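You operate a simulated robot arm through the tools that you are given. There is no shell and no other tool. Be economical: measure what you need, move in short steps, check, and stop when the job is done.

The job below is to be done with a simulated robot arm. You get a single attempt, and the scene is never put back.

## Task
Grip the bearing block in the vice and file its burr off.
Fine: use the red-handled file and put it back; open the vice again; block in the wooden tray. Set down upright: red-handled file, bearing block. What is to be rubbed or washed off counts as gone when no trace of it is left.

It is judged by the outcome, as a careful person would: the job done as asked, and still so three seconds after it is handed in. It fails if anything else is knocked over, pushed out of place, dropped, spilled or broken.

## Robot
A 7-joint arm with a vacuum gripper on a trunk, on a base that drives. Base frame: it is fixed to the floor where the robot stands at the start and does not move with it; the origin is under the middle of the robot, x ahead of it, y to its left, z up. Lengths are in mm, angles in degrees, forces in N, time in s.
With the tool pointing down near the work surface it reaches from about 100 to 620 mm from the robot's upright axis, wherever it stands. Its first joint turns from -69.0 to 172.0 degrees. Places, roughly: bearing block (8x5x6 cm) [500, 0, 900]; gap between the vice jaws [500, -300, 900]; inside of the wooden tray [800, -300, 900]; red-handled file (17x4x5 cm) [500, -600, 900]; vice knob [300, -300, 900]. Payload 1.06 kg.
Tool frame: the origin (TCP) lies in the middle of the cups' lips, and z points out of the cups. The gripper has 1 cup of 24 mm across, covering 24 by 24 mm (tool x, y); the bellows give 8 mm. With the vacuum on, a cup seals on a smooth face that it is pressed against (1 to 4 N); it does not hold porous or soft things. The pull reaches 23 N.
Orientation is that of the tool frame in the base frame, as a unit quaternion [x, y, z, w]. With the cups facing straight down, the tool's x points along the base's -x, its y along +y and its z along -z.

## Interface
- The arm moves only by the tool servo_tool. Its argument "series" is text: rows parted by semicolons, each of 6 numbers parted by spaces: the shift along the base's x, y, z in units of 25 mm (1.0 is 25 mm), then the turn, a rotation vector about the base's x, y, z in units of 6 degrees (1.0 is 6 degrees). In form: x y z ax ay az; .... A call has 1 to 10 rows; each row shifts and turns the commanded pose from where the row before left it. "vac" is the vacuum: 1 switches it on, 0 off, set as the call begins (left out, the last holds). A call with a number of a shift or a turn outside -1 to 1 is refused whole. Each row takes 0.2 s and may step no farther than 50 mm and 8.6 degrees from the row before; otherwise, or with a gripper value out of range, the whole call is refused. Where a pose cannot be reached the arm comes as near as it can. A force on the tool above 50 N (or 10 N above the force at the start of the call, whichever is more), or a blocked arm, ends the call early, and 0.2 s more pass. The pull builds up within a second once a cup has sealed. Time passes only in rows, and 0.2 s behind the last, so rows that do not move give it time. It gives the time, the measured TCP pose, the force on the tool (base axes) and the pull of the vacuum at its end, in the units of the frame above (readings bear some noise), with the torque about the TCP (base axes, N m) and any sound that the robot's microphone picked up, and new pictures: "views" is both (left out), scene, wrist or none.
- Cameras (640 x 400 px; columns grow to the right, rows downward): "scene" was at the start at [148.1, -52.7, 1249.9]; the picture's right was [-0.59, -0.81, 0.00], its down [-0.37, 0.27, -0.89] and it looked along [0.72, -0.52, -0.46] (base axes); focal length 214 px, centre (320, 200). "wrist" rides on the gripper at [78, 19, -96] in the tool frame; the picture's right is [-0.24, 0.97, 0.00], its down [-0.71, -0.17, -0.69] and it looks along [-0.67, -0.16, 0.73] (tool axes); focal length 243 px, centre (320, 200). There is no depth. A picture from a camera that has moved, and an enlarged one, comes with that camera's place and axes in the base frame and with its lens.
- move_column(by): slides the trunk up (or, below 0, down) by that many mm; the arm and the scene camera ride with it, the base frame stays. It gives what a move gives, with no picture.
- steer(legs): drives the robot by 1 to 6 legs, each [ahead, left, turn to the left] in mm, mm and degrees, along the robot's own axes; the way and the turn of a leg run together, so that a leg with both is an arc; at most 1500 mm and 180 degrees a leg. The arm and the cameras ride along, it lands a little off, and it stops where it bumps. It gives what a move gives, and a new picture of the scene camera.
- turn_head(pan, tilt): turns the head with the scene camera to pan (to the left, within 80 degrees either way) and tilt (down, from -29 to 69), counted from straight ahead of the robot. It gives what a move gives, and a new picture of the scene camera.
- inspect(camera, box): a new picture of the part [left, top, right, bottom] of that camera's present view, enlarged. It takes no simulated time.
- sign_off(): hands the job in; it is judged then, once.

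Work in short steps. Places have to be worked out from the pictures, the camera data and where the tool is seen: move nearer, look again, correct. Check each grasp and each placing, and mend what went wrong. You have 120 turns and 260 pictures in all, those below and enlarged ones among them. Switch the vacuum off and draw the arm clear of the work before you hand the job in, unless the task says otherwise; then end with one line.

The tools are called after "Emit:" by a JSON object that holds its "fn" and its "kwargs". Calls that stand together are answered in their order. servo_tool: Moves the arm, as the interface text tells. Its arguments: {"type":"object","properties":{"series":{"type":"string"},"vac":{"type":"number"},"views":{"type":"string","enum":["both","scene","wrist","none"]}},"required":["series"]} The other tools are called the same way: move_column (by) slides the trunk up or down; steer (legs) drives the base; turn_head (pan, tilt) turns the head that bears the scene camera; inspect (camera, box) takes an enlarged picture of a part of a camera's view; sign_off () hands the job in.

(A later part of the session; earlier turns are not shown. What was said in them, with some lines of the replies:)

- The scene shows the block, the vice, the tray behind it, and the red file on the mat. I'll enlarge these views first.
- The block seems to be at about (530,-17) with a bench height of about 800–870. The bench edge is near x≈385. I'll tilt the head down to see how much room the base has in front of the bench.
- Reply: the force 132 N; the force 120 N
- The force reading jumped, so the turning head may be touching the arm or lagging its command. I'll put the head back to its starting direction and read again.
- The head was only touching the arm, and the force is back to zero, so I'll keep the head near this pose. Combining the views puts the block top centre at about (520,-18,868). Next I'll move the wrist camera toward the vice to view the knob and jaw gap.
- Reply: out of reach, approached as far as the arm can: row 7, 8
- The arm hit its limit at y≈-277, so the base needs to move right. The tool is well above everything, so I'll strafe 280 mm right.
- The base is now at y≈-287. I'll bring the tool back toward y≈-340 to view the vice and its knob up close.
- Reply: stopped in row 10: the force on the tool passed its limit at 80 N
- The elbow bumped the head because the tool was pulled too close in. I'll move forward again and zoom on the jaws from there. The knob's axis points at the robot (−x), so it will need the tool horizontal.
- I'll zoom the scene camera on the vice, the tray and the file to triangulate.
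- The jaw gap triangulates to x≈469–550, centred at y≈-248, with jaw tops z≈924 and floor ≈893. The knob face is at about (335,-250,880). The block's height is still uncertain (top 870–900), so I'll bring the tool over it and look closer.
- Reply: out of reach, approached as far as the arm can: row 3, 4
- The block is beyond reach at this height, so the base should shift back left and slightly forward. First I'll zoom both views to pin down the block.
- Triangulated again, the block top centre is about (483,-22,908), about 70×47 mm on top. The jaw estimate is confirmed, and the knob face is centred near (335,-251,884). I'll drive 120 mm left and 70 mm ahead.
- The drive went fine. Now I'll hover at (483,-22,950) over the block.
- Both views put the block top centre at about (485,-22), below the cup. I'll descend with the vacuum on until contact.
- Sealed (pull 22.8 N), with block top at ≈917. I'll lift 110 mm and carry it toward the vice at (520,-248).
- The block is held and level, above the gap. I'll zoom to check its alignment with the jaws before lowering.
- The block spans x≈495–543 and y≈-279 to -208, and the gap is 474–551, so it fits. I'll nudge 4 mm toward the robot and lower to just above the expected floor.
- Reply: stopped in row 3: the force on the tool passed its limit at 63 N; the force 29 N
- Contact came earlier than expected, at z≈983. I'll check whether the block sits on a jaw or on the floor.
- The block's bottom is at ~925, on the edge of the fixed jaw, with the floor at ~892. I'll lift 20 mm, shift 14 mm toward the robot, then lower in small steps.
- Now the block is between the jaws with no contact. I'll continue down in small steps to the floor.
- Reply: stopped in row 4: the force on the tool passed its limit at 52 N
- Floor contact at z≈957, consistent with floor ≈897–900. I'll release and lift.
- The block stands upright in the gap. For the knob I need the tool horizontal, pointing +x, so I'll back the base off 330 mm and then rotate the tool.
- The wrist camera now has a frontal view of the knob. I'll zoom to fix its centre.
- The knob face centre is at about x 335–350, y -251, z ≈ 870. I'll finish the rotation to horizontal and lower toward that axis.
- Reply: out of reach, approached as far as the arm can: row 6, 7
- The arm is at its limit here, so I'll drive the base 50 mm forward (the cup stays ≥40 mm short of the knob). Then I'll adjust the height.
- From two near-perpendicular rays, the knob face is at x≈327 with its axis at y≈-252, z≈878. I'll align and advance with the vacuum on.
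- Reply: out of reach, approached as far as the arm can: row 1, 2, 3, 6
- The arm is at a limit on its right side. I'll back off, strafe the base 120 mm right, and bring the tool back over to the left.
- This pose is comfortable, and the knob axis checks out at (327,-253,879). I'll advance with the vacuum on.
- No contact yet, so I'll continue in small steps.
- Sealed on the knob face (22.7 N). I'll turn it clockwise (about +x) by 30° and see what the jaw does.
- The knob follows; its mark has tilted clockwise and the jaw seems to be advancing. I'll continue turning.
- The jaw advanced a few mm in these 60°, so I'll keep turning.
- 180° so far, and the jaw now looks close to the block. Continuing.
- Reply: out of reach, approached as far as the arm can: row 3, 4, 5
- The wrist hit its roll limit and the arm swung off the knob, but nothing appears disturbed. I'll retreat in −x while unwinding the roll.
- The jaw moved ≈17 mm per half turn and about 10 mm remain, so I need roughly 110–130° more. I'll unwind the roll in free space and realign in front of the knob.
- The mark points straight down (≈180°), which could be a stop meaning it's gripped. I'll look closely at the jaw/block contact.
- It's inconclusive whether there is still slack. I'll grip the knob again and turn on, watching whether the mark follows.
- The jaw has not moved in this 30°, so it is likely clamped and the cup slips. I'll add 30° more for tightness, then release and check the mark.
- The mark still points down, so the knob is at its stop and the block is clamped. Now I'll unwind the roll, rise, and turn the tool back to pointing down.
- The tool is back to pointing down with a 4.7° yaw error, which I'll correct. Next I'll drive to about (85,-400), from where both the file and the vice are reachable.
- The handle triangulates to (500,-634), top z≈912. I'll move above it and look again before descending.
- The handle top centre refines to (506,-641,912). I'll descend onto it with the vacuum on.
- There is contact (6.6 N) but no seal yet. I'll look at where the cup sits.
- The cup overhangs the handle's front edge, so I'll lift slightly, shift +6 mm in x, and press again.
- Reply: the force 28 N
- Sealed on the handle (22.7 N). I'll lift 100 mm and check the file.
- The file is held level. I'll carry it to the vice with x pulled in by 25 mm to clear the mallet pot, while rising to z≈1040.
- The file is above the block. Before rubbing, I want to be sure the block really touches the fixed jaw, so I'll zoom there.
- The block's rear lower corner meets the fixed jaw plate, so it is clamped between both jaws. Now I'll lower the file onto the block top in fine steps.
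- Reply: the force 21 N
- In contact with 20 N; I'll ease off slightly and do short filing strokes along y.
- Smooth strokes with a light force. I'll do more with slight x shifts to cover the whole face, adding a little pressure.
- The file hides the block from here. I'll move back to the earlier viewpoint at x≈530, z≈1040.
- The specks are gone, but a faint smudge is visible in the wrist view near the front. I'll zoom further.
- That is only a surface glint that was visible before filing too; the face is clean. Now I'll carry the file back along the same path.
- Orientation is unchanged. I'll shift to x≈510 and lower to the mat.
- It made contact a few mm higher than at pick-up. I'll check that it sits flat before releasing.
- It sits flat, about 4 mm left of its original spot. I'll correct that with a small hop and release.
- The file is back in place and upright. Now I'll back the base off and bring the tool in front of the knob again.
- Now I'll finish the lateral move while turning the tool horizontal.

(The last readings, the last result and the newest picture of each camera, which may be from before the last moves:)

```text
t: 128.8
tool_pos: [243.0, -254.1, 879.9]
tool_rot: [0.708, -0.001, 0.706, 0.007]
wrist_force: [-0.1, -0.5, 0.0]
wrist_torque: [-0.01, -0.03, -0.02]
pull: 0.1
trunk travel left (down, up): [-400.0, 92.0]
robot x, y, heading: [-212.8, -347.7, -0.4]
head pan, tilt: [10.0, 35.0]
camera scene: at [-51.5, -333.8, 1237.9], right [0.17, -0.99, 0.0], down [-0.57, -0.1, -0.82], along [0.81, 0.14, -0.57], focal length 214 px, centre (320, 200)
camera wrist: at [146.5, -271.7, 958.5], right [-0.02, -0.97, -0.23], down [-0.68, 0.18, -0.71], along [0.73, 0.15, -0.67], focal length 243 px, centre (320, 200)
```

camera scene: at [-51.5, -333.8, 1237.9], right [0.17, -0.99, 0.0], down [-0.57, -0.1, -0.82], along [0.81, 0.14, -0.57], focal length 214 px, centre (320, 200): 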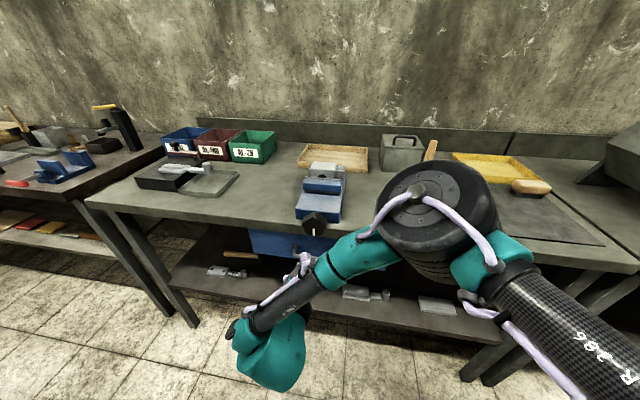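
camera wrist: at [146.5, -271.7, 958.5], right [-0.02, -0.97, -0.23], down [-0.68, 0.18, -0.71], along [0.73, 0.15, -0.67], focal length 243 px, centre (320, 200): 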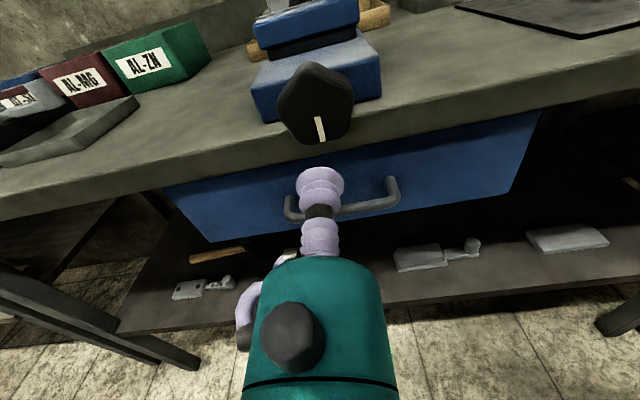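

Aligned on the knob axis with the roll at 180°. I'll advance with the vacuum on.

Emit:
{"fn": "servo_tool", "kwargs": {"series": "1 0 0 0 0 0; 1 0 0 0 0 0; 1 0.04 0 0 0 0; 0.3 0 0 0 0 0; 0.1 0 0 0 0 0; 0.1 0 0 0 0 0; 0 0 0 0 0 0", "vac": 1, "views": "none"}}

```text
t: 130.4
tool_pos: [330.4, -255.3, 881.5]
tool_rot: [0.708, -0.003, 0.707, 0.009]
wrist_force: [3.0, -4.5, 4.9]
wrist_torque: [0.01, 0.04, 0.11]
pull: 23.3
trunk travel left (down, up): [-400.0, 92.0]
robot x, y, heading: [-211.6, -349.2, -0.5]
head pan, tilt: [10.0, 35.0]
```

Sealed. I'll turn counter-clockwise 180° in three calls.

Emit:
{"fn": "servo_tool", "kwargs": {"series": "0 0 0 -1 0 0; 0 0 0 -1 0 0; 0 0 0 -1 0 0; 0 0 0 -1 0 0; 0 0 0 -1 0 0; 0 0 0 -1 0 0; 0 0 0 -1 0 0; 0 0 0 -1 0 0; 0 0 0 -1 0 0; 0 0 0 -1 0 0", "views": "none"}}

Emit:
{"fn": "servo_tool", "kwargs": {"series": "0 0 0 -1 0 0; 0 0 0 -1 0 0; 0 0 0 -1 0 0; 0 0 0 -1 0 0; 0 0 0 -1 0 0; 0 0 0 -1 0 0; 0 0 0 -1 0 0; 0 0 0 -1 0 0; 0 0 0 -1 0 0; 0 0 0 -1 0 0", "views": "none"}}

Emit:
{"fn": "servo_tool", "kwargs": {"series": "0 0 0 -1 0 0; 0 0 0 -1 0 0; 0 0 0 -1 0 0; 0 0 0 -1 0 0; 0 0 0 -1 0 0; 0 0 0 -1 0 0; 0 0 0 -1 0 0; 0 0 0 -1 0 0; 0 0 0 -1 0 0; 0 0 0 -1 0 0", "views": "none"}}

Emit:
{"fn": "inspect", "kwargs": {"camera": "scene", "box": [270, 150, 380, 240]}}

```text
t: 132.6
tool_pos: [331.2, -253.9, 879.2]
tool_rot: [0.608, 0.353, 0.612, 0.362]
wrist_force: [7.2, -1.4, 1.4]
wrist_torque: [0.09, -0.02, 0.03]
pull: 22.9
trunk travel left (down, up): [-400.0, 92.0]
robot x, y, heading: [-212.2, -352.9, -0.4]
head pan, tilt: [10.0, 35.0]
```

```text
t: 134.8
tool_pos: [330.9, -252.8, 879.5]
tool_rot: [0.346, 0.61, 0.355, 0.618]
wrist_force: [2.3, 0.6, -0.3]
wrist_torque: [0.11, 0.04, -0.04]
pull: 22.6
trunk travel left (down, up): [-400.0, 92.0]
robot x, y, heading: [-212.4, -351.3, -0.2]
head pan, tilt: [10.0, 35.0]
```

```text
t: 137.0
tool_pos: [330.1, -253.0, 880.6]
tool_rot: [-0.009, 0.706, 0.001, 0.708]
wrist_force: [7.3, -0.9, 0.6]
wrist_torque: [0.05, -0.03, 0.05]
pull: 23.1
trunk travel left (down, up): [-400.0, 92.0]
robot x, y, heading: [-212.6, -346.1, -0.4]
head pan, tilt: [10.0, 35.0]
```

```text
4.44 times, centred on (325, 195) of scene
camera zoom: at [-50.6, -334.0, 1237.8], right [0.17, -0.99, 0.0], down [-0.57, -0.1, -0.82], along [0.81, 0.14, -0.57], focal length 953 px, centre (298, 222)
```

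zoom: 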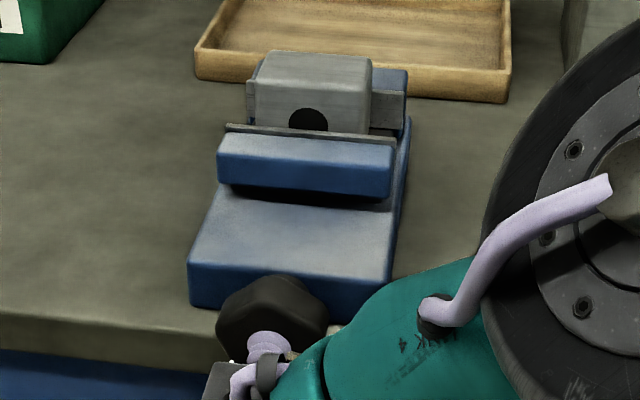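

The jaw has moved back and the mark points to the right, so there was some slip. I'll continue counter-clockwise a bit more.

Emit:
{"fn": "servo_tool", "kwargs": {"series": "0 0 0 -1 0 0; 0 0 0 -1 0 0; 0 0 0 -1 0 0; 0 0 0 -1 0 0; 0 0 0 -1 0 0; 0 0 0 -1 0 0; 0 0 0 -1 0 0; 0 0 0 -1 0 0", "views": "none"}}

Emit:
{"fn": "inspect", "kwargs": {"camera": "scene", "box": [270, 150, 380, 240]}}

```text
t: 138.8
tool_pos: [330.7, -253.7, 881.1]
tool_rot: [-0.297, 0.645, -0.286, 0.643]
wrist_force: [5.3, 1.9, 0.7]
wrist_torque: [0.03, 0.02, 0.0]
pull: 22.7
trunk travel left (down, up): [-400.0, 92.0]
robot x, y, heading: [-211.6, -350.0, -0.1]
head pan, tilt: [10.0, 35.0]
```

```text
4.44 times, centred on (325, 195) of scene
camera zoom: at [-50.9, -333.6, 1237.9], right [0.17, -0.99, 0.0], down [-0.57, -0.1, -0.82], along [0.81, 0.14, -0.57], focal length 953 px, centre (298, 222)
```

zoom: 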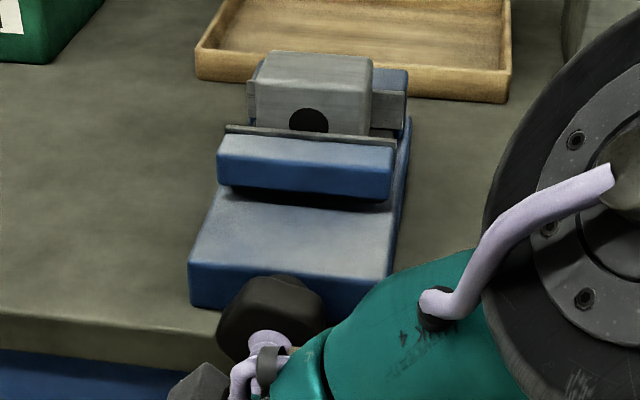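

Little movement this time, so I'll release and look at the mark.

Emit:
{"fn": "servo_tool", "kwargs": {"series": "0 0 0 0 0 0; 0 0 0 0 0 0; 0 0 0 0 0 0; -0.4 0 0 0 0 0; -1 0 0 0 0 0; -1 0 0 0 0 0", "vac": 0, "views": "wrist"}}

Emit:
{"fn": "inspect", "kwargs": {"camera": "scene", "box": [270, 150, 380, 240]}}

```text
t: 140.2
tool_pos: [270.0, -253.1, 880.5]
tool_rot: [-0.297, 0.645, -0.285, 0.644]
wrist_force: [0.0, 0.0, 0.7]
wrist_torque: [0.01, 0.02, 0.02]
pull: 0.1
trunk travel left (down, up): [-400.0, 92.0]
robot x, y, heading: [-213.3, -348.5, -0.2]
head pan, tilt: [10.0, 35.0]
camera wrist: at [174.1, -300.0, 813.9], right [-0.01, 0.82, -0.57], down [-0.69, 0.41, 0.6], along [0.73, 0.4, 0.56], focal length 243 px, centre (320, 200)
```

wrist: 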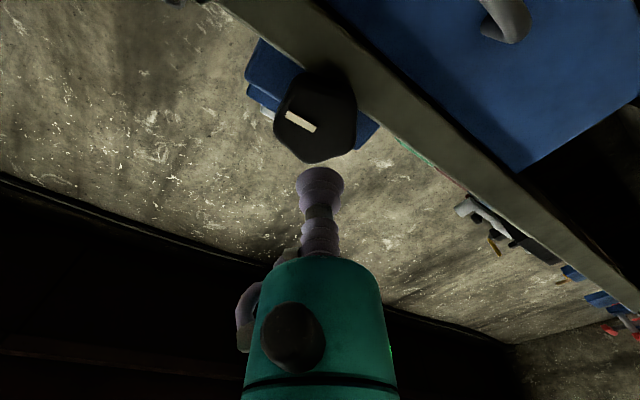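

```text
4.44 times, centred on (325, 195) of scene
camera zoom: at [-51.6, -333.8, 1238.0], right [0.17, -0.99, 0.0], down [-0.57, -0.1, -0.82], along [0.81, 0.14, -0.57], focal length 953 px, centre (298, 222)
```

zoom: 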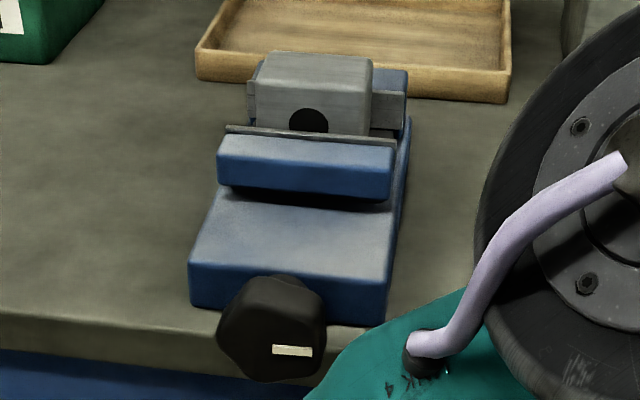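

The mark shows the knob has come back about 90°, so half open; the cup slipped because it was barely pressed. I'll rewind the roll to +90°, press more firmly, and turn again.

Emit:
{"fn": "servo_tool", "kwargs": {"series": "0 0 0 1 0 0; 0 0 0 1 0 0; 0 0 0 1 0 0; 0 0 0 1 0 0; 0 0 0 1 0 0; 0 0 0 1 0 0; 0 0 0 1 0 0; 0 0 0 1 0 0; 0 0 0 1 0 0; 0 0 0 1 0 0", "views": "none"}}

Emit:
{"fn": "servo_tool", "kwargs": {"series": "0 0 0 1 0 0; 0 0 0 1 0 0; 0 0 0 1 0 0; 0 0 0 1 0 0; 0 0 0 1 0 0; 0 0 0 1 0 0; 0 0 0 1 0 0; 0 0 0 1 0 0; 0 0 0 1 0 0; 0 0 0 1 0 0", "views": "none"}}

Emit:
{"fn": "servo_tool", "kwargs": {"series": "0 0 0 1 0 0; 0 0 0 1 0 0; 1 0 0 1 0 0; 1 0 0 0 0 0; 0.3 0 0 0 0 0; 0.1 0 0 0 0 0; 0.1 0 0 0 0 0; 0.1 0 0 0 0 0; 0 0 0 0 0 0", "vac": 1, "views": "none"}}

```text
t: 142.4
tool_pos: [270.3, -252.5, 881.3]
tool_rot: [0.066, 0.702, 0.077, 0.705]
wrist_force: [0.4, -0.7, -0.1]
wrist_torque: [0.03, 0.03, 0.0]
pull: 0.0
trunk travel left (down, up): [-400.0, 92.0]
robot x, y, heading: [-211.1, -345.6, -0.1]
head pan, tilt: [10.0, 35.0]
```

```text
t: 144.6
tool_pos: [270.5, -253.5, 881.3]
tool_rot: [0.41, 0.57, 0.417, 0.577]
wrist_force: [-0.5, -0.4, 0.1]
wrist_torque: [-0.03, 0.0, -0.04]
pull: 0.1
trunk travel left (down, up): [-400.0, 92.0]
robot x, y, heading: [-211.7, -347.2, -0.3]
head pan, tilt: [10.0, 35.0]
```

```text
t: 146.6
tool_pos: [334.8, -253.9, 880.6]
tool_rot: [0.494, 0.498, 0.501, 0.507]
wrist_force: [-15.8, -5.2, 3.3]
wrist_torque: [-0.02, 0.21, 0.11]
pull: 22.9
trunk travel left (down, up): [-400.0, 92.0]
robot x, y, heading: [-209.6, -349.8, -0.2]
head pan, tilt: [10.0, 35.0]
```

Sealed and pressed with about 16 N. Turning counter-clockwise again.

Emit:
{"fn": "servo_tool", "kwargs": {"series": "0 0 0 -1 0 0; 0 0 0 -1 0 0; 0 0 0 -1 0 0; 0 0 0 -1 0 0; 0 0 0 -1 0 0; 0 0 0 -1 0 0; 0 0 0 -1 0 0; 0 0 0 -1 0 0; 0 0 0 -1 0 0; 0 0 0 -1 0 0", "views": "none"}}

Emit:
{"fn": "servo_tool", "kwargs": {"series": "0 0 0 -1 0 0; 0 0 0 -1 0 0; 0 0 0 -1 0 0; 0 0 0 -1 0 0; 0 0 0 -1 0 0; 0 0 0 -1 0 0; 0 0 0 0 0 0", "views": "none"}}

Emit:
{"fn": "inspect", "kwargs": {"camera": "scene", "box": [270, 150, 380, 240]}}

```text
t: 148.8
tool_pos: [333.8, -252.7, 881.2]
tool_rot: [0.174, 0.682, 0.184, 0.686]
wrist_force: [-0.7, 4.6, 2.8]
wrist_torque: [0.11, 0.08, -0.08]
pull: 22.8
trunk travel left (down, up): [-400.0, 92.0]
robot x, y, heading: [-209.9, -348.4, 0.0]
head pan, tilt: [10.0, 35.0]
```

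```text
t: 150.4
tool_pos: [334.7, -254.3, 880.5]
tool_rot: [-0.046, 0.705, -0.037, 0.706]
wrist_force: [-5.2, 1.1, -7.0]
wrist_torque: [0.09, -0.02, -0.04]
pull: 22.7
trunk travel left (down, up): [-400.0, 92.0]
robot x, y, heading: [-213.5, -348.9, -0.3]
head pan, tilt: [10.0, 35.0]
```

```text
4.44 times, centred on (325, 195) of scene
camera zoom: at [-51.5, -333.5, 1237.9], right [0.17, -0.99, 0.0], down [-0.57, -0.1, -0.82], along [0.81, 0.14, -0.57], focal length 953 px, centre (298, 222)
```

zoom: 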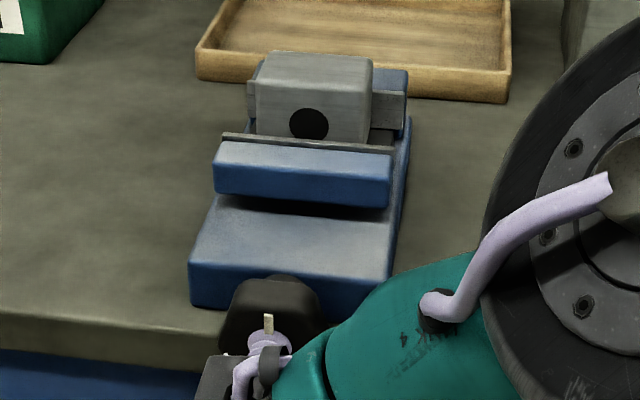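

The mark points up again and the jaw is back. I'll add a small extra turn against the stop, then release and retreat.

Emit:
{"fn": "servo_tool", "kwargs": {"series": "0 0 0 -1 0 0; 0 0 0 -1 0 0; 0 0 0 0 0 0", "views": "none"}}

Emit:
{"fn": "servo_tool", "kwargs": {"series": "0 0 0 0 0 0; 0 0 0 0 0 0; 0 0 0 0 0 0; -0.4 0 0 0 0 0; -1 0 0 0 0 0; -1 0 0 0 0 0; -1 0 0 0 0 0", "vac": 0, "views": "none"}}

Emit:
{"fn": "inspect", "kwargs": {"camera": "scene", "box": [270, 150, 380, 240]}}

```text
t: 151.2
tool_pos: [334.7, -252.8, 882.0]
tool_rot: [-0.12, 0.696, -0.109, 0.699]
wrist_force: [-11.3, -1.0, 3.3]
wrist_torque: [0.26, 0.06, 0.02]
pull: 23.1
trunk travel left (down, up): [-400.0, 92.0]
robot x, y, heading: [-207.1, -353.1, -0.2]
head pan, tilt: [10.0, 35.0]
```

```text
t: 152.8
tool_pos: [251.1, -253.8, 879.5]
tool_rot: [-0.121, 0.698, -0.108, 0.698]
wrist_force: [-0.1, -0.4, 0.2]
wrist_torque: [0.02, 0.0, -0.02]
pull: 0.0
trunk travel left (down, up): [-400.0, 92.0]
robot x, y, heading: [-212.3, -348.1, -0.1]
head pan, tilt: [10.0, 35.0]
```

```text
4.44 times, centred on (325, 195) of scene
camera zoom: at [-51.6, -333.7, 1238.0], right [0.17, -0.99, 0.0], down [-0.57, -0.1, -0.82], along [0.81, 0.14, -0.57], focal length 953 px, centre (298, 222)
```

zoom: 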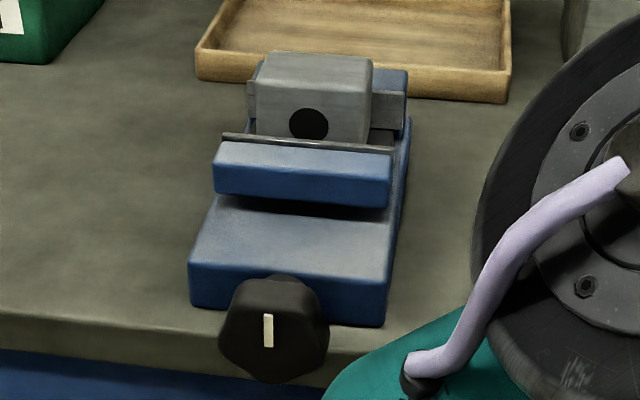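

The vice is fully open (it hit the stop at 0.26 N m). Now I'll bring the tool up and back to pointing down.

Emit:
{"fn": "servo_tool", "kwargs": {"series": "0 0 1 1 0 0; 0 0 1 1 0 0; 0 0 1 1 0 0; 0 0 1 0.27 0 0; 0 0 1 0 0 0; 0 0 1 0 0 0; 0 0 0.4 0 1 0; 0 0 0 0 1 0; 0 0 0 0 1 0; 0 0 0 0 1 0", "views": "none"}}

Emit:
{"fn": "servo_tool", "kwargs": {"series": "0 0 0 0 1 0; 0 0 0 0 1 0; 0 0 0 0 1 0; 0 0 0 0 1 0; 0 0 0 0 1 0; 0 0 0 0 1 0; 0 0 0 0 1 0; 0 0 0 0 1 0; 0 0 0 0 1 0; 0 0 0 0 1 0", "views": "none"}}

Emit:
{"fn": "servo_tool", "kwargs": {"series": "0 0 0 0 1 0; 0 0 0 0 0 0", "views": "none"}}

```text
t: 155.0
tool_pos: [249.7, -251.8, 1040.9]
tool_rot: [0.004, 0.838, 0.011, 0.545]
wrist_force: [0.4, 0.7, -0.2]
wrist_torque: [-0.01, -0.01, -0.01]
pull: 0.1
trunk travel left (down, up): [-400.0, 92.0]
robot x, y, heading: [-214.9, -346.4, -0.3]
head pan, tilt: [10.0, 35.0]
```

```text
t: 157.2
tool_pos: [251.2, -253.7, 1040.4]
tool_rot: [0.009, 0.999, 0.008, 0.053]
wrist_force: [-0.1, 0.2, 0.3]
wrist_torque: [-0.06, 0.01, -0.02]
pull: 0.0
trunk travel left (down, up): [-400.0, 92.0]
robot x, y, heading: [-211.5, -350.4, -0.4]
head pan, tilt: [10.0, 35.0]
```

```text
t: 157.8
tool_pos: [250.7, -253.8, 1040.9]
tool_rot: [0.009, 1.0, 0.008, 0.002]
wrist_force: [-0.2, -0.8, 0.3]
wrist_torque: [-0.01, -0.01, 0.02]
pull: 0.0
trunk travel left (down, up): [-400.0, 92.0]
robot x, y, heading: [-211.1, -345.2, -0.6]
head pan, tilt: [10.0, 35.0]
```

Tool is down. I'll drive forward to x≈90, y≈-300 and raise the column to extend reach.

Emit:
{"fn": "steer", "kwargs": {"legs": [[300, 50, 0.4]]}}

Emit:
{"fn": "move_column", "kwargs": {"by": 85}}

Emit:
{"fn": "servo_tool", "kwargs": {"series": "-0.5 -0.6 0 0 0 0; -0.5 -0.6 0 0 0 0; 0 -0.6 0 0 0 0; 0 0 -0.8 0 0 0; 0 0 -0.8 0 0 0; 0 0 -0.8 0 0 0"}}

```text
t: 159.9
tool_pos: [556.4, -204.5, 1040.2]
tool_rot: [0.008, 1.0, 0.007, 0.002]
wrist_force: [0.6, 0.6, -1.0]
wrist_torque: [0.0, 0.02, -0.02]
pull: 0.1
trunk travel left (down, up): [-400.0, 92.0]
robot x, y, heading: [95.9, -300.3, -0.4]
head pan, tilt: [10.0, 35.0]
camera scene: at [254.9, -285.6, 1237.9], right [0.17, -0.99, 0.0], down [-0.57, -0.1, -0.82], along [0.81, 0.14, -0.57], focal length 214 px, centre (320, 200)
```

scene: 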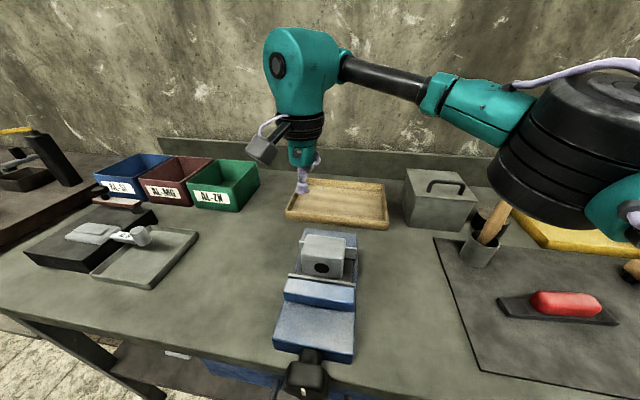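

```text
t: 161.1
tool_pos: [556.7, -204.7, 1124.7]
tool_rot: [0.009, 1.0, 0.006, 0.001]
wrist_force: [0.0, 0.3, -0.9]
wrist_torque: [0.02, 0.04, -0.03]
pull: 0.1
trunk travel left (down, up): [-485.0, 7.0]
robot x, y, heading: [89.4, -298.3, -0.1]
head pan, tilt: [10.0, 35.0]
```

```text
t: 162.5
tool_pos: [530.3, -247.4, 1064.4]
tool_rot: [0.01, 1.0, 0.007, 0.002]
wrist_force: [-0.4, 0.3, 0.2]
wrist_torque: [-0.01, 0.03, 0.01]
pull: 0.0
trunk travel left (down, up): [-485.0, 7.0]
robot x, y, heading: [92.2, -302.8, -0.4]
head pan, tilt: [10.0, 35.0]
camera scene: at [189.7, -285.4, 1334.3], right [0.17, -0.99, 0.0], down [-0.57, -0.1, -0.82], along [0.81, 0.14, -0.57], focal length 214 px, centre (320, 200)
camera wrist: at [451.3, -229.8, 1159.9], right [0.25, 0.97, 0.02], down [0.7, -0.19, 0.69], along [0.67, -0.16, -0.73], focal length 243 px, centre (320, 200)
```

scene: 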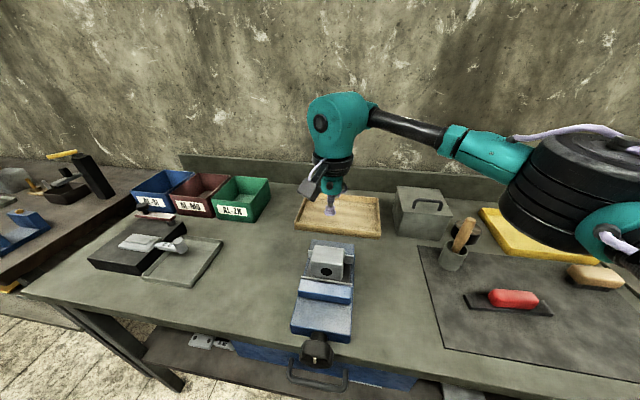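
wrist: 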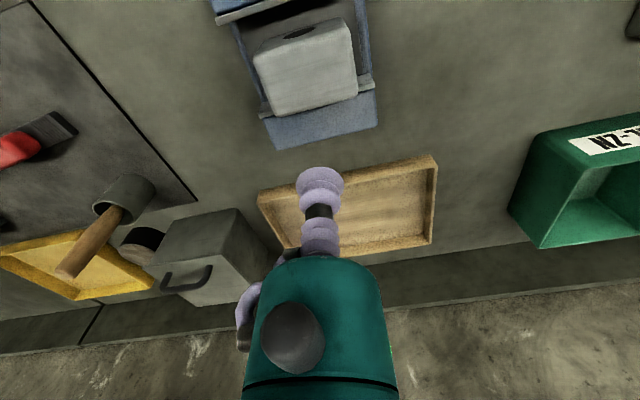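

I'll zoom to locate the block top and the tray edges accurately.

Emit:
{"fn": "inspect", "kwargs": {"camera": "wrist", "box": [220, 0, 460, 270]}}

Emit:
{"fn": "inspect", "kwargs": {"camera": "scene", "box": [270, 180, 410, 300]}}

```text
1.48 times, centred on (340, 135) of wrist
camera zoom: at [451.3, -229.8, 1159.9], right [0.25, 0.97, 0.02], down [0.7, -0.19, 0.69], along [0.67, -0.16, -0.73], focal length 359 px, centre (290, 296)
```

zoom: 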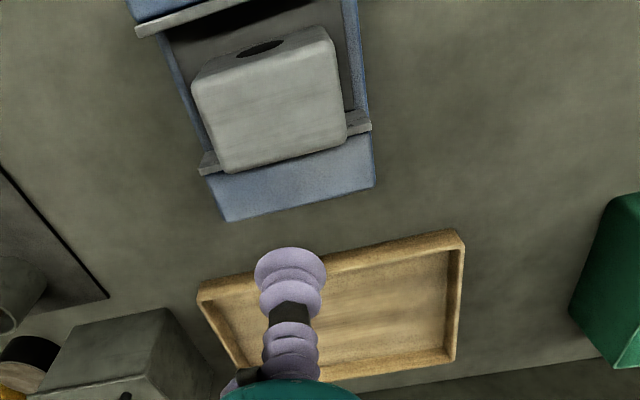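

```text
3.33 times, centred on (340, 240) of scene
camera zoom: at [189.7, -285.4, 1334.3], right [0.17, -0.99, 0.0], down [-0.57, -0.1, -0.82], along [0.81, 0.14, -0.57], focal length 715 px, centre (253, 67)
```

zoom: 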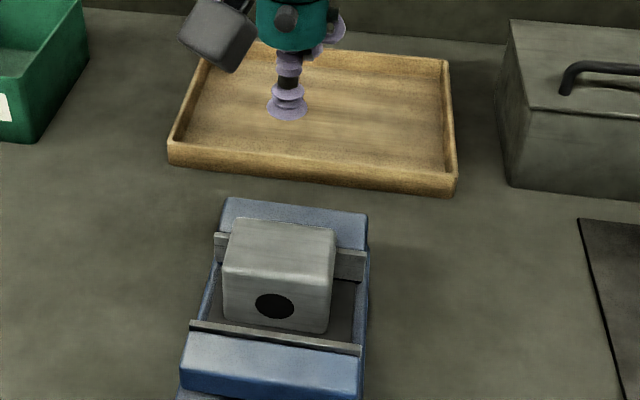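

Block top centre ≈ (511,-249). The tray spans x 668–870 and y -379 to -118, aligned with the axes. I'll go down on the block with the vacuum.

Emit:
{"fn": "servo_tool", "kwargs": {"series": "-0.76 -0.06 0 0 0 0; 0 0 -1 0 0 0; 0 0 -1 0 0 0; 0 0 -1 0 0 0; 0 0 -0.8 0 0 0; 0 0 -0.2 0 0 0; 0 0 -0.1 0 0 0; 0 0 0 0 0 0", "vac": 1, "views": "none"}}

```text
t: 164.3
tool_pos: [512.1, -249.7, 965.4]
tool_rot: [0.009, 1.0, 0.009, 0.004]
wrist_force: [7.0, 2.6, 16.5]
wrist_torque: [-0.12, 0.05, -0.01]
pull: 23.3
trunk travel left (down, up): [-485.0, 7.0]
robot x, y, heading: [92.0, -302.5, -0.2]
head pan, tilt: [10.0, 35.0]
```

Sealed. I'll lift straight up clear of the jaws.

Emit:
{"fn": "servo_tool", "kwargs": {"series": "0 0 0.4 0 0 0; 0 0 0.5 0 0 0; 0 0 0.8 0 0 0; 0 0 0.8 0 0 0; 0 0 0.7 0 0 0; 0 0 0 0 0 0", "views": "scene"}}

```text
t: 165.7
tool_pos: [514.1, -252.6, 1041.5]
tool_rot: [0.01, 1.0, 0.007, 0.002]
wrist_force: [-0.3, -0.1, -3.8]
wrist_torque: [0.01, -0.01, 0.0]
pull: 22.7
trunk travel left (down, up): [-485.0, 7.0]
robot x, y, heading: [93.4, -297.9, -0.1]
head pan, tilt: [10.0, 35.0]
camera scene: at [190.0, -285.4, 1334.2], right [0.17, -0.99, 0.0], down [-0.57, -0.1, -0.82], along [0.81, 0.14, -0.57], focal length 214 px, centre (320, 200)
```

scene: 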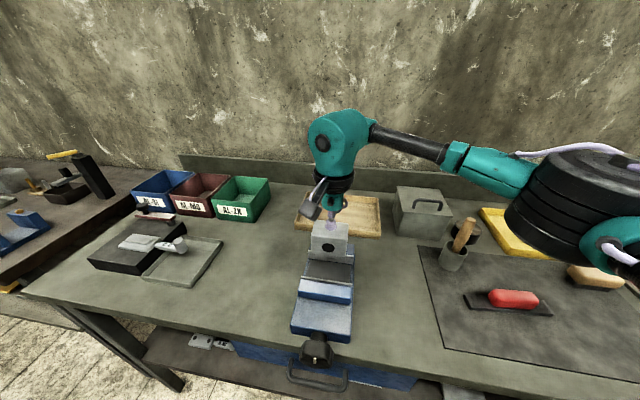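

The block is held and clear. I'll extend the arm forward and see how far it gets.

Emit:
{"fn": "servo_tool", "kwargs": {"series": "1 0.1 0 0 0 0; 1 0.1 0 0 0 0; 1 0 0 0 0 0; 1 0 -0.2 0 0 0; 1 0 -0.4 0 0 0; 1 0 -0.4 0 0 0; 0 0 0 0 0 0", "views": "scene"}}

```text
t: 167.3
tool_pos: [636.2, -254.1, 1013.9]
tool_rot: [0.009, 1.0, 0.007, 0.002]
wrist_force: [-0.3, 0.0, -3.4]
wrist_torque: [0.0, -0.02, 0.01]
pull: 23.0
out of reach, approached as far as the arm can: row 5, 6
trunk travel left (down, up): [-485.0, 7.0]
robot x, y, heading: [99.8, -302.7, -0.5]
head pan, tilt: [10.0, 35.0]
camera scene: at [189.6, -285.0, 1334.3], right [0.17, -0.99, 0.0], down [-0.57, -0.1, -0.82], along [0.81, 0.14, -0.57], focal length 214 px, centre (320, 200)
```

scene: 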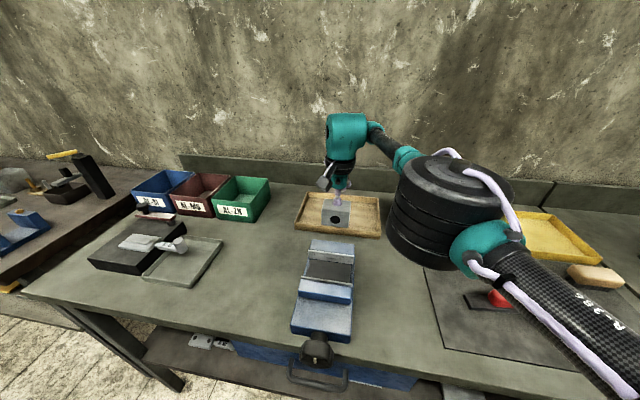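

Reach ends at x≈636 here. I'll drive forward in small increments to get over the tray.

Emit:
{"fn": "steer", "kwargs": {"legs": [[40, 0, 0]]}}

Emit:
{"fn": "steer", "kwargs": {"legs": [[40, 0, 0.2]]}}

```text
t: 168.2
tool_pos: [677.9, -255.6, 1012.1]
tool_rot: [0.01, 1.0, 0.008, 0.002]
wrist_force: [0.5, 0.4, -5.1]
wrist_torque: [0.02, -0.07, -0.04]
pull: 22.7
trunk travel left (down, up): [-485.0, 7.0]
robot x, y, heading: [135.2, -299.6, -0.2]
head pan, tilt: [10.0, 35.0]
camera scene: at [231.8, -285.6, 1334.1], right [0.17, -0.99, 0.0], down [-0.57, -0.1, -0.82], along [0.81, 0.14, -0.57], focal length 214 px, centre (320, 200)
```

scene: 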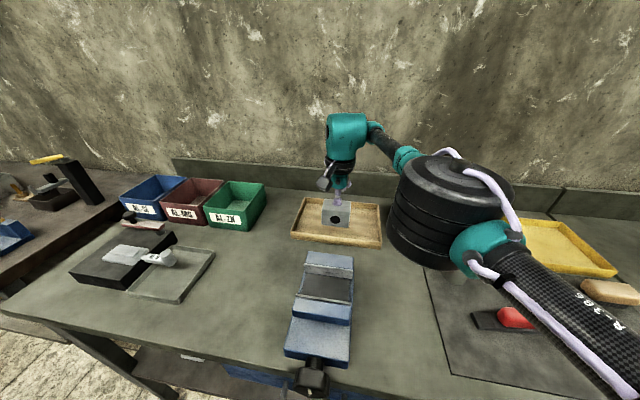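

```text
t: 169.0
tool_pos: [716.8, -253.0, 1011.8]
tool_rot: [0.007, 1.0, 0.008, 0.002]
wrist_force: [1.2, 1.1, -4.6]
wrist_torque: [0.0, -0.02, -0.04]
pull: 22.7
trunk travel left (down, up): [-485.0, 7.0]
robot x, y, heading: [172.2, -300.0, -0.2]
head pan, tilt: [10.0, 35.0]
camera scene: at [271.2, -285.4, 1334.1], right [0.17, -0.98, 0.0], down [-0.57, -0.1, -0.82], along [0.81, 0.14, -0.57], focal length 214 px, centre (320, 200)
```

scene: 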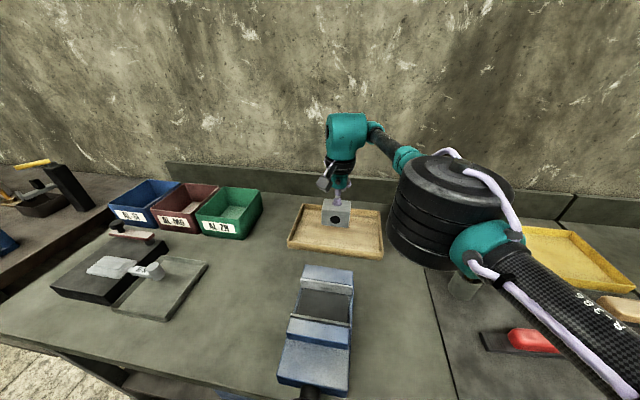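

No bump, and the block is over the tray. I'll lower with a small +x shift, then check.

Emit:
{"fn": "servo_tool", "kwargs": {"series": "0 0 -0.8 0 0 0; 0.2 0.1 -0.6 0 0 0; 0.3 0.1 -0.4 0 0 0; 0 0 0 0 0 0"}}

Emit:
{"fn": "inspect", "kwargs": {"camera": "scene", "box": [270, 180, 410, 280]}}

```text
t: 170.0
tool_pos: [713.7, -252.7, 969.7]
tool_rot: [0.007, 1.0, 0.008, 0.004]
wrist_force: [-0.2, 0.1, -3.5]
wrist_torque: [-0.03, -0.03, -0.02]
pull: 23.2
out of reach, approached as far as the arm can: row 2, 3
trunk travel left (down, up): [-485.0, 7.0]
robot x, y, heading: [172.3, -299.9, -0.0]
head pan, tilt: [10.0, 35.0]
camera scene: at [270.0, -285.5, 1334.3], right [0.17, -0.98, 0.0], down [-0.57, -0.1, -0.82], along [0.81, 0.14, -0.57], focal length 214 px, centre (320, 200)
camera wrist: at [634.2, -234.0, 1065.5], right [0.25, 0.97, 0.02], down [0.7, -0.19, 0.69], along [0.67, -0.16, -0.73], focal length 243 px, centre (320, 200)
```

scene: 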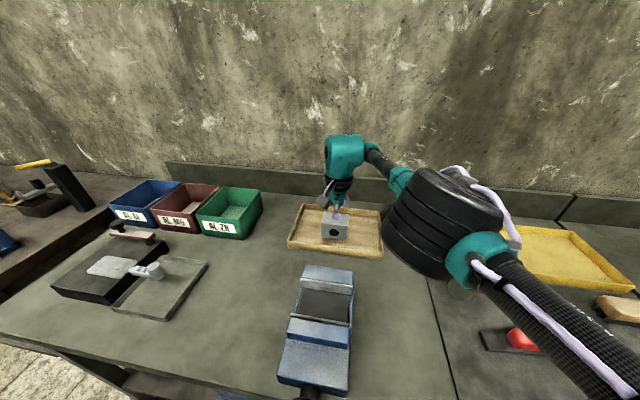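
wrist: 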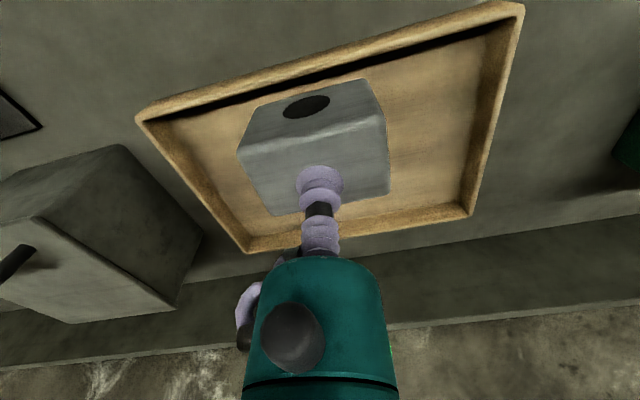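

```text
4.00 times, centred on (340, 230) of scene
camera zoom: at [270.0, -285.5, 1334.3], right [0.17, -0.98, 0.0], down [-0.57, -0.1, -0.82], along [0.81, 0.14, -0.57], focal length 858 px, centre (240, 80)
```

zoom: 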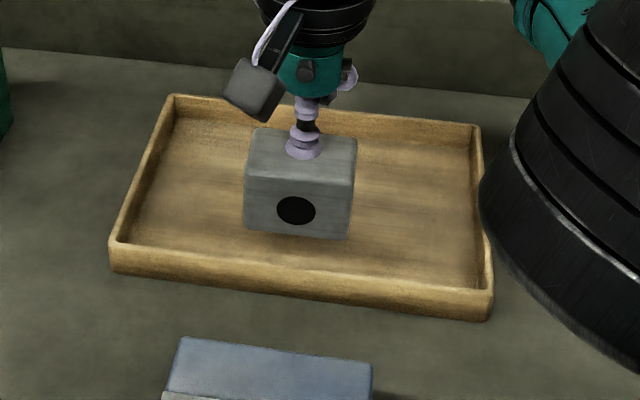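

I'll drive 25 mm further for rim margin, then lower with the column so the arm pose doesn't change.

Emit:
{"fn": "steer", "kwargs": {"legs": [[25, 0, 0]]}}

Emit:
{"fn": "move_column", "kwargs": {"by": -32}}

Emit:
{"fn": "inspect", "kwargs": {"camera": "scene", "box": [270, 160, 410, 260]}}

```text
t: 170.8
tool_pos: [740.2, -251.8, 970.4]
tool_rot: [0.007, 1.0, 0.007, 0.003]
wrist_force: [-0.3, 1.0, -4.1]
wrist_torque: [0.01, -0.03, -0.03]
pull: 22.3
trunk travel left (down, up): [-485.0, 7.0]
robot x, y, heading: [199.1, -304.4, -0.2]
head pan, tilt: [10.0, 35.0]
camera scene: at [296.0, -285.5, 1334.1], right [0.17, -0.99, 0.0], down [-0.57, -0.1, -0.82], along [0.81, 0.14, -0.57], focal length 214 px, centre (320, 200)
```

scene: 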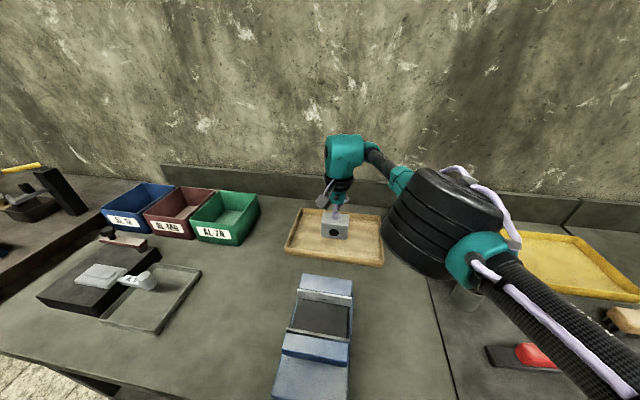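

```text
t: 171.6
tool_pos: [738.4, -252.5, 938.5]
tool_rot: [0.007, 1.0, 0.008, 0.003]
wrist_force: [0.0, -0.1, -3.9]
wrist_torque: [-0.03, -0.03, -0.01]
pull: 22.8
trunk travel left (down, up): [-453.0, 39.0]
robot x, y, heading: [200.2, -301.8, -0.3]
head pan, tilt: [10.0, 35.0]
```

```text
4.00 times, centred on (340, 210) of scene
camera zoom: at [327.5, -285.5, 1300.1], right [0.17, -0.99, 0.0], down [-0.57, -0.1, -0.82], along [0.81, 0.14, -0.57], focal length 858 px, centre (240, 160)
```

zoom: 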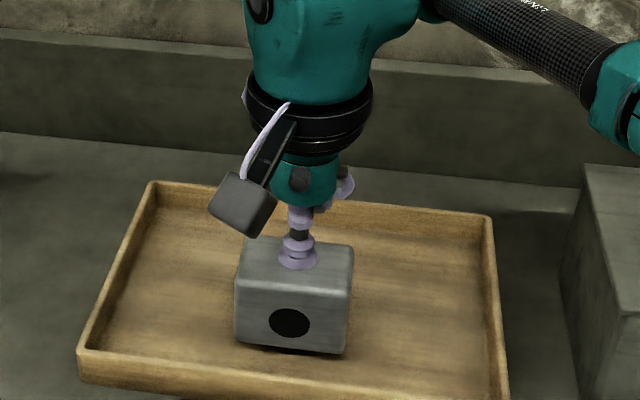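

The block is just above the tray floor. I'll lower in small column steps until contact.

Emit:
{"fn": "move_column", "kwargs": {"by": -6}}

Emit:
{"fn": "move_column", "kwargs": {"by": -3}}

```text
t: 172.2
tool_pos: [738.2, -251.7, 932.7]
tool_rot: [0.007, 1.0, 0.008, 0.004]
wrist_force: [-0.2, -0.3, -3.5]
wrist_torque: [0.0, -0.05, -0.03]
pull: 22.8
trunk travel left (down, up): [-447.0, 45.0]
robot x, y, heading: [194.4, -302.1, 0.2]
head pan, tilt: [10.0, 35.0]
```

```text
t: 172.7
tool_pos: [739.1, -252.0, 929.5]
tool_rot: [0.007, 1.0, 0.008, 0.003]
wrist_force: [-0.1, 0.1, -4.5]
wrist_torque: [-0.01, -0.01, 0.03]
pull: 23.0
trunk travel left (down, up): [-444.0, 48.0]
robot x, y, heading: [196.6, -301.9, -0.2]
head pan, tilt: [10.0, 35.0]
```

Emit:
{"fn": "move_column", "kwargs": {"by": -3}}

Emit:
{"fn": "move_column", "kwargs": {"by": -2}}

```text
t: 173.2
tool_pos: [738.3, -252.4, 926.4]
tool_rot: [0.007, 1.0, 0.008, 0.004]
wrist_force: [0.3, 0.4, -4.8]
wrist_torque: [-0.04, -0.06, -0.01]
pull: 23.1
trunk travel left (down, up): [-441.0, 51.0]
robot x, y, heading: [198.9, -303.4, -0.0]
head pan, tilt: [10.0, 35.0]
```

```text
t: 173.7
tool_pos: [738.0, -252.6, 924.5]
tool_rot: [0.007, 1.0, 0.007, 0.004]
wrist_force: [0.0, 0.3, -3.6]
wrist_torque: [-0.01, -0.03, -0.02]
pull: 23.2
trunk travel left (down, up): [-439.0, 53.0]
robot x, y, heading: [197.0, -302.7, 0.2]
head pan, tilt: [10.0, 35.0]
```

No contact yet at 924.5, so I'll continue lowering.

Emit:
{"fn": "move_column", "kwargs": {"by": -2}}

Emit:
{"fn": "move_column", "kwargs": {"by": -2}}

Emit:
{"fn": "inspect", "kwargs": {"camera": "scene", "box": [270, 150, 410, 250]}}

```text
t: 174.2
tool_pos: [738.7, -251.8, 923.6]
tool_rot: [0.007, 1.0, 0.008, 0.004]
wrist_force: [1.7, 1.4, 0.0]
wrist_torque: [-0.04, 0.06, 0.03]
pull: 23.8
trunk travel left (down, up): [-437.0, 55.0]
robot x, y, heading: [197.5, -300.6, -0.3]
head pan, tilt: [10.0, 35.0]
```

```text
t: 174.8
tool_pos: [739.5, -252.4, 922.8]
tool_rot: [0.008, 1.0, 0.008, 0.004]
wrist_force: [6.8, 2.9, 12.2]
wrist_torque: [-0.07, 0.1, 0.0]
pull: 22.7
trunk travel left (down, up): [-435.0, 57.0]
robot x, y, heading: [200.7, -300.2, -0.2]
head pan, tilt: [10.0, 35.0]
```

```text
4.00 times, centred on (340, 200) of scene
camera zoom: at [340.3, -285.4, 1279.2], right [0.17, -0.99, 0.0], down [-0.56, -0.1, -0.82], along [0.81, 0.14, -0.57], focal length 858 px, centre (240, 200)
```

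zoom: 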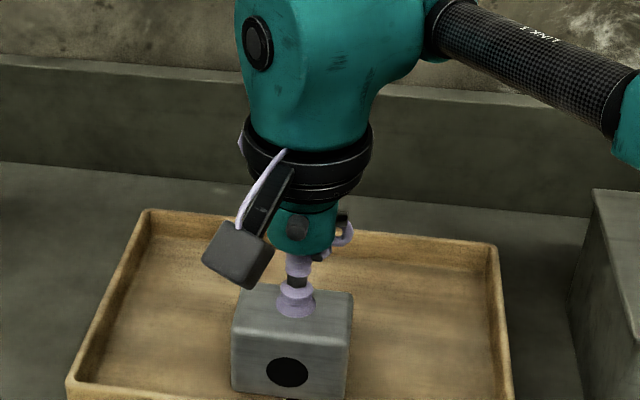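

Contact at 12 N; the block is flat on the tray floor. I'll release, then lift by servo and column.

Emit:
{"fn": "servo_tool", "kwargs": {"series": "0 0 0 0 0 0; 0 0 0 0 0 0; 0 0 0 0 0 0; 0 0 0 0 0 0", "vac": 0, "views": "none"}}

Emit:
{"fn": "move_column", "kwargs": {"by": 55}}

Emit:
{"fn": "servo_tool", "kwargs": {"series": "-0.5 0 0.5 0 0 0; -0.5 0 1 0 0 0; -0.5 0 1 0 0 0; -0.5 0 1 0 0 0"}}

```text
t: 175.8
tool_pos: [738.9, -252.1, 920.0]
tool_rot: [0.007, 1.0, 0.008, 0.004]
wrist_force: [-0.6, -1.0, 1.1]
wrist_torque: [-0.03, -0.03, 0.03]
pull: 0.0
trunk travel left (down, up): [-435.0, 57.0]
robot x, y, heading: [195.4, -298.8, 0.1]
head pan, tilt: [10.0, 35.0]
```

```text
t: 176.7
tool_pos: [737.6, -252.2, 984.2]
tool_rot: [0.006, 1.0, 0.01, 0.012]
wrist_force: [-0.2, 0.2, 0.0]
wrist_torque: [0.06, -0.01, 0.01]
pull: 0.1
trunk travel left (down, up): [-490.0, 2.0]
robot x, y, heading: [197.4, -300.4, -0.3]
head pan, tilt: [10.0, 35.0]
```

```text
t: 177.7
tool_pos: [686.2, -252.9, 1073.8]
tool_rot: [0.007, 1.0, 0.009, 0.012]
wrist_force: [0.1, 0.1, -1.4]
wrist_torque: [-0.01, 0.0, -0.02]
pull: 0.0
trunk travel left (down, up): [-490.0, 2.0]
robot x, y, heading: [200.0, -302.1, -0.3]
head pan, tilt: [10.0, 35.0]
camera scene: at [287.8, -285.5, 1338.7], right [0.17, -0.99, 0.0], down [-0.56, -0.1, -0.82], along [0.81, 0.14, -0.57], focal length 214 px, centre (320, 200)
camera wrist: at [604.5, -235.2, 1166.5], right [0.25, 0.97, 0.02], down [0.69, -0.19, 0.7], along [0.68, -0.16, -0.71], focal length 243 px, centre (320, 200)
```

scene: 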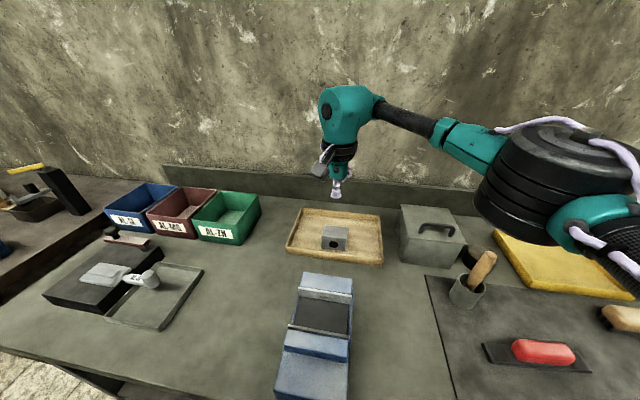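
wrist: 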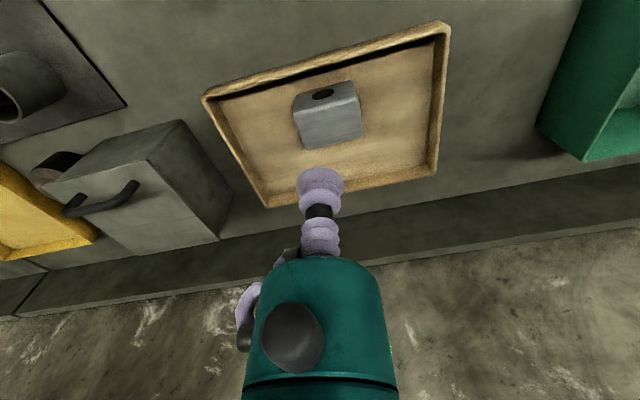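

The block stands upright in the tray and the arm is clear. I'll back the base off and do a final check of the block face and the whole scene.

Emit:
{"fn": "inspect", "kwargs": {"camera": "wrist", "box": [270, 60, 390, 160]}}

Emit:
{"fn": "steer", "kwargs": {"legs": [[-200, 0, 0]]}}

Emit:
{"fn": "inspect", "kwargs": {"camera": "scene", "box": [260, 180, 420, 300]}}

```text
4.00 times, centred on (330, 110) of wrist
camera zoom: at [604.5, -235.2, 1166.5], right [0.25, 0.97, 0.02], down [0.69, -0.19, 0.7], along [0.68, -0.16, -0.71], focal length 970 px, centre (280, 560)
```

zoom: 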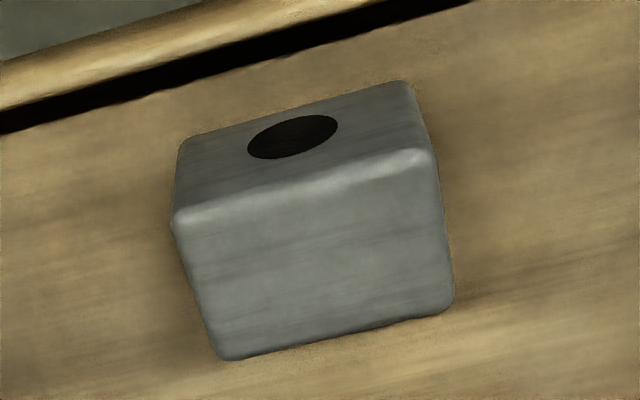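

```text
t: 179.3
tool_pos: [488.2, -253.0, 1073.0]
tool_rot: [0.007, 1.0, 0.008, 0.012]
wrist_force: [0.4, -0.1, 0.2]
wrist_torque: [0.0, -0.02, -0.05]
pull: 0.0
trunk travel left (down, up): [-490.0, 2.0]
robot x, y, heading: [0.9, -302.4, -0.2]
head pan, tilt: [10.0, 35.0]
camera scene: at [89.9, -285.1, 1338.8], right [0.17, -0.99, 0.0], down [-0.56, -0.1, -0.82], along [0.81, 0.14, -0.57], focal length 214 px, centre (320, 200)
```

scene: 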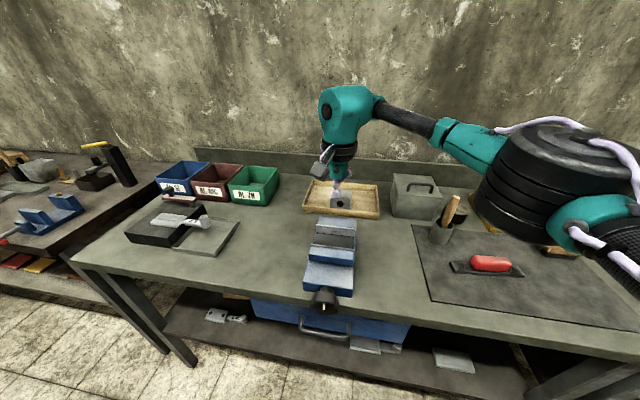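

```text
3.33 times, centred on (340, 240) of scene
camera zoom: at [89.9, -285.1, 1338.8], right [0.17, -0.99, 0.0], down [-0.56, -0.1, -0.82], along [0.81, 0.14, -0.57], focal length 715 px, centre (253, 67)
```

zoom: 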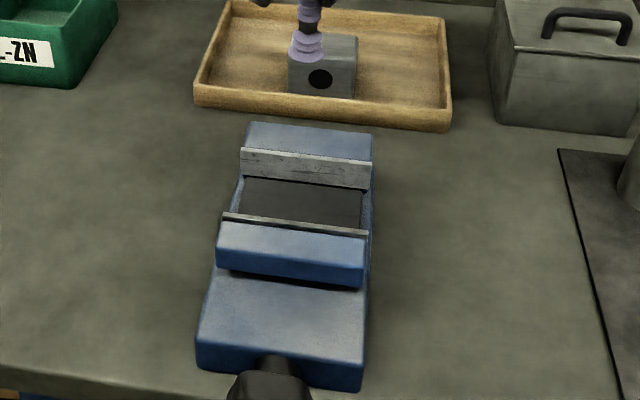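

The block is clean and upright in the tray, the vice is open, and the file is back. The vacuum is off and the arm is clear, so I'm handing the job in.

Emit:
{"fn": "sign_off", "kwargs": {}}

```text
The job is handed in.
```

The bearing block was clamped in the vice and its burr filed off with no trace left; it now stands upright in the wooden tray, the red-handled file is back upright in its place on the mat, and the vice is fully open.
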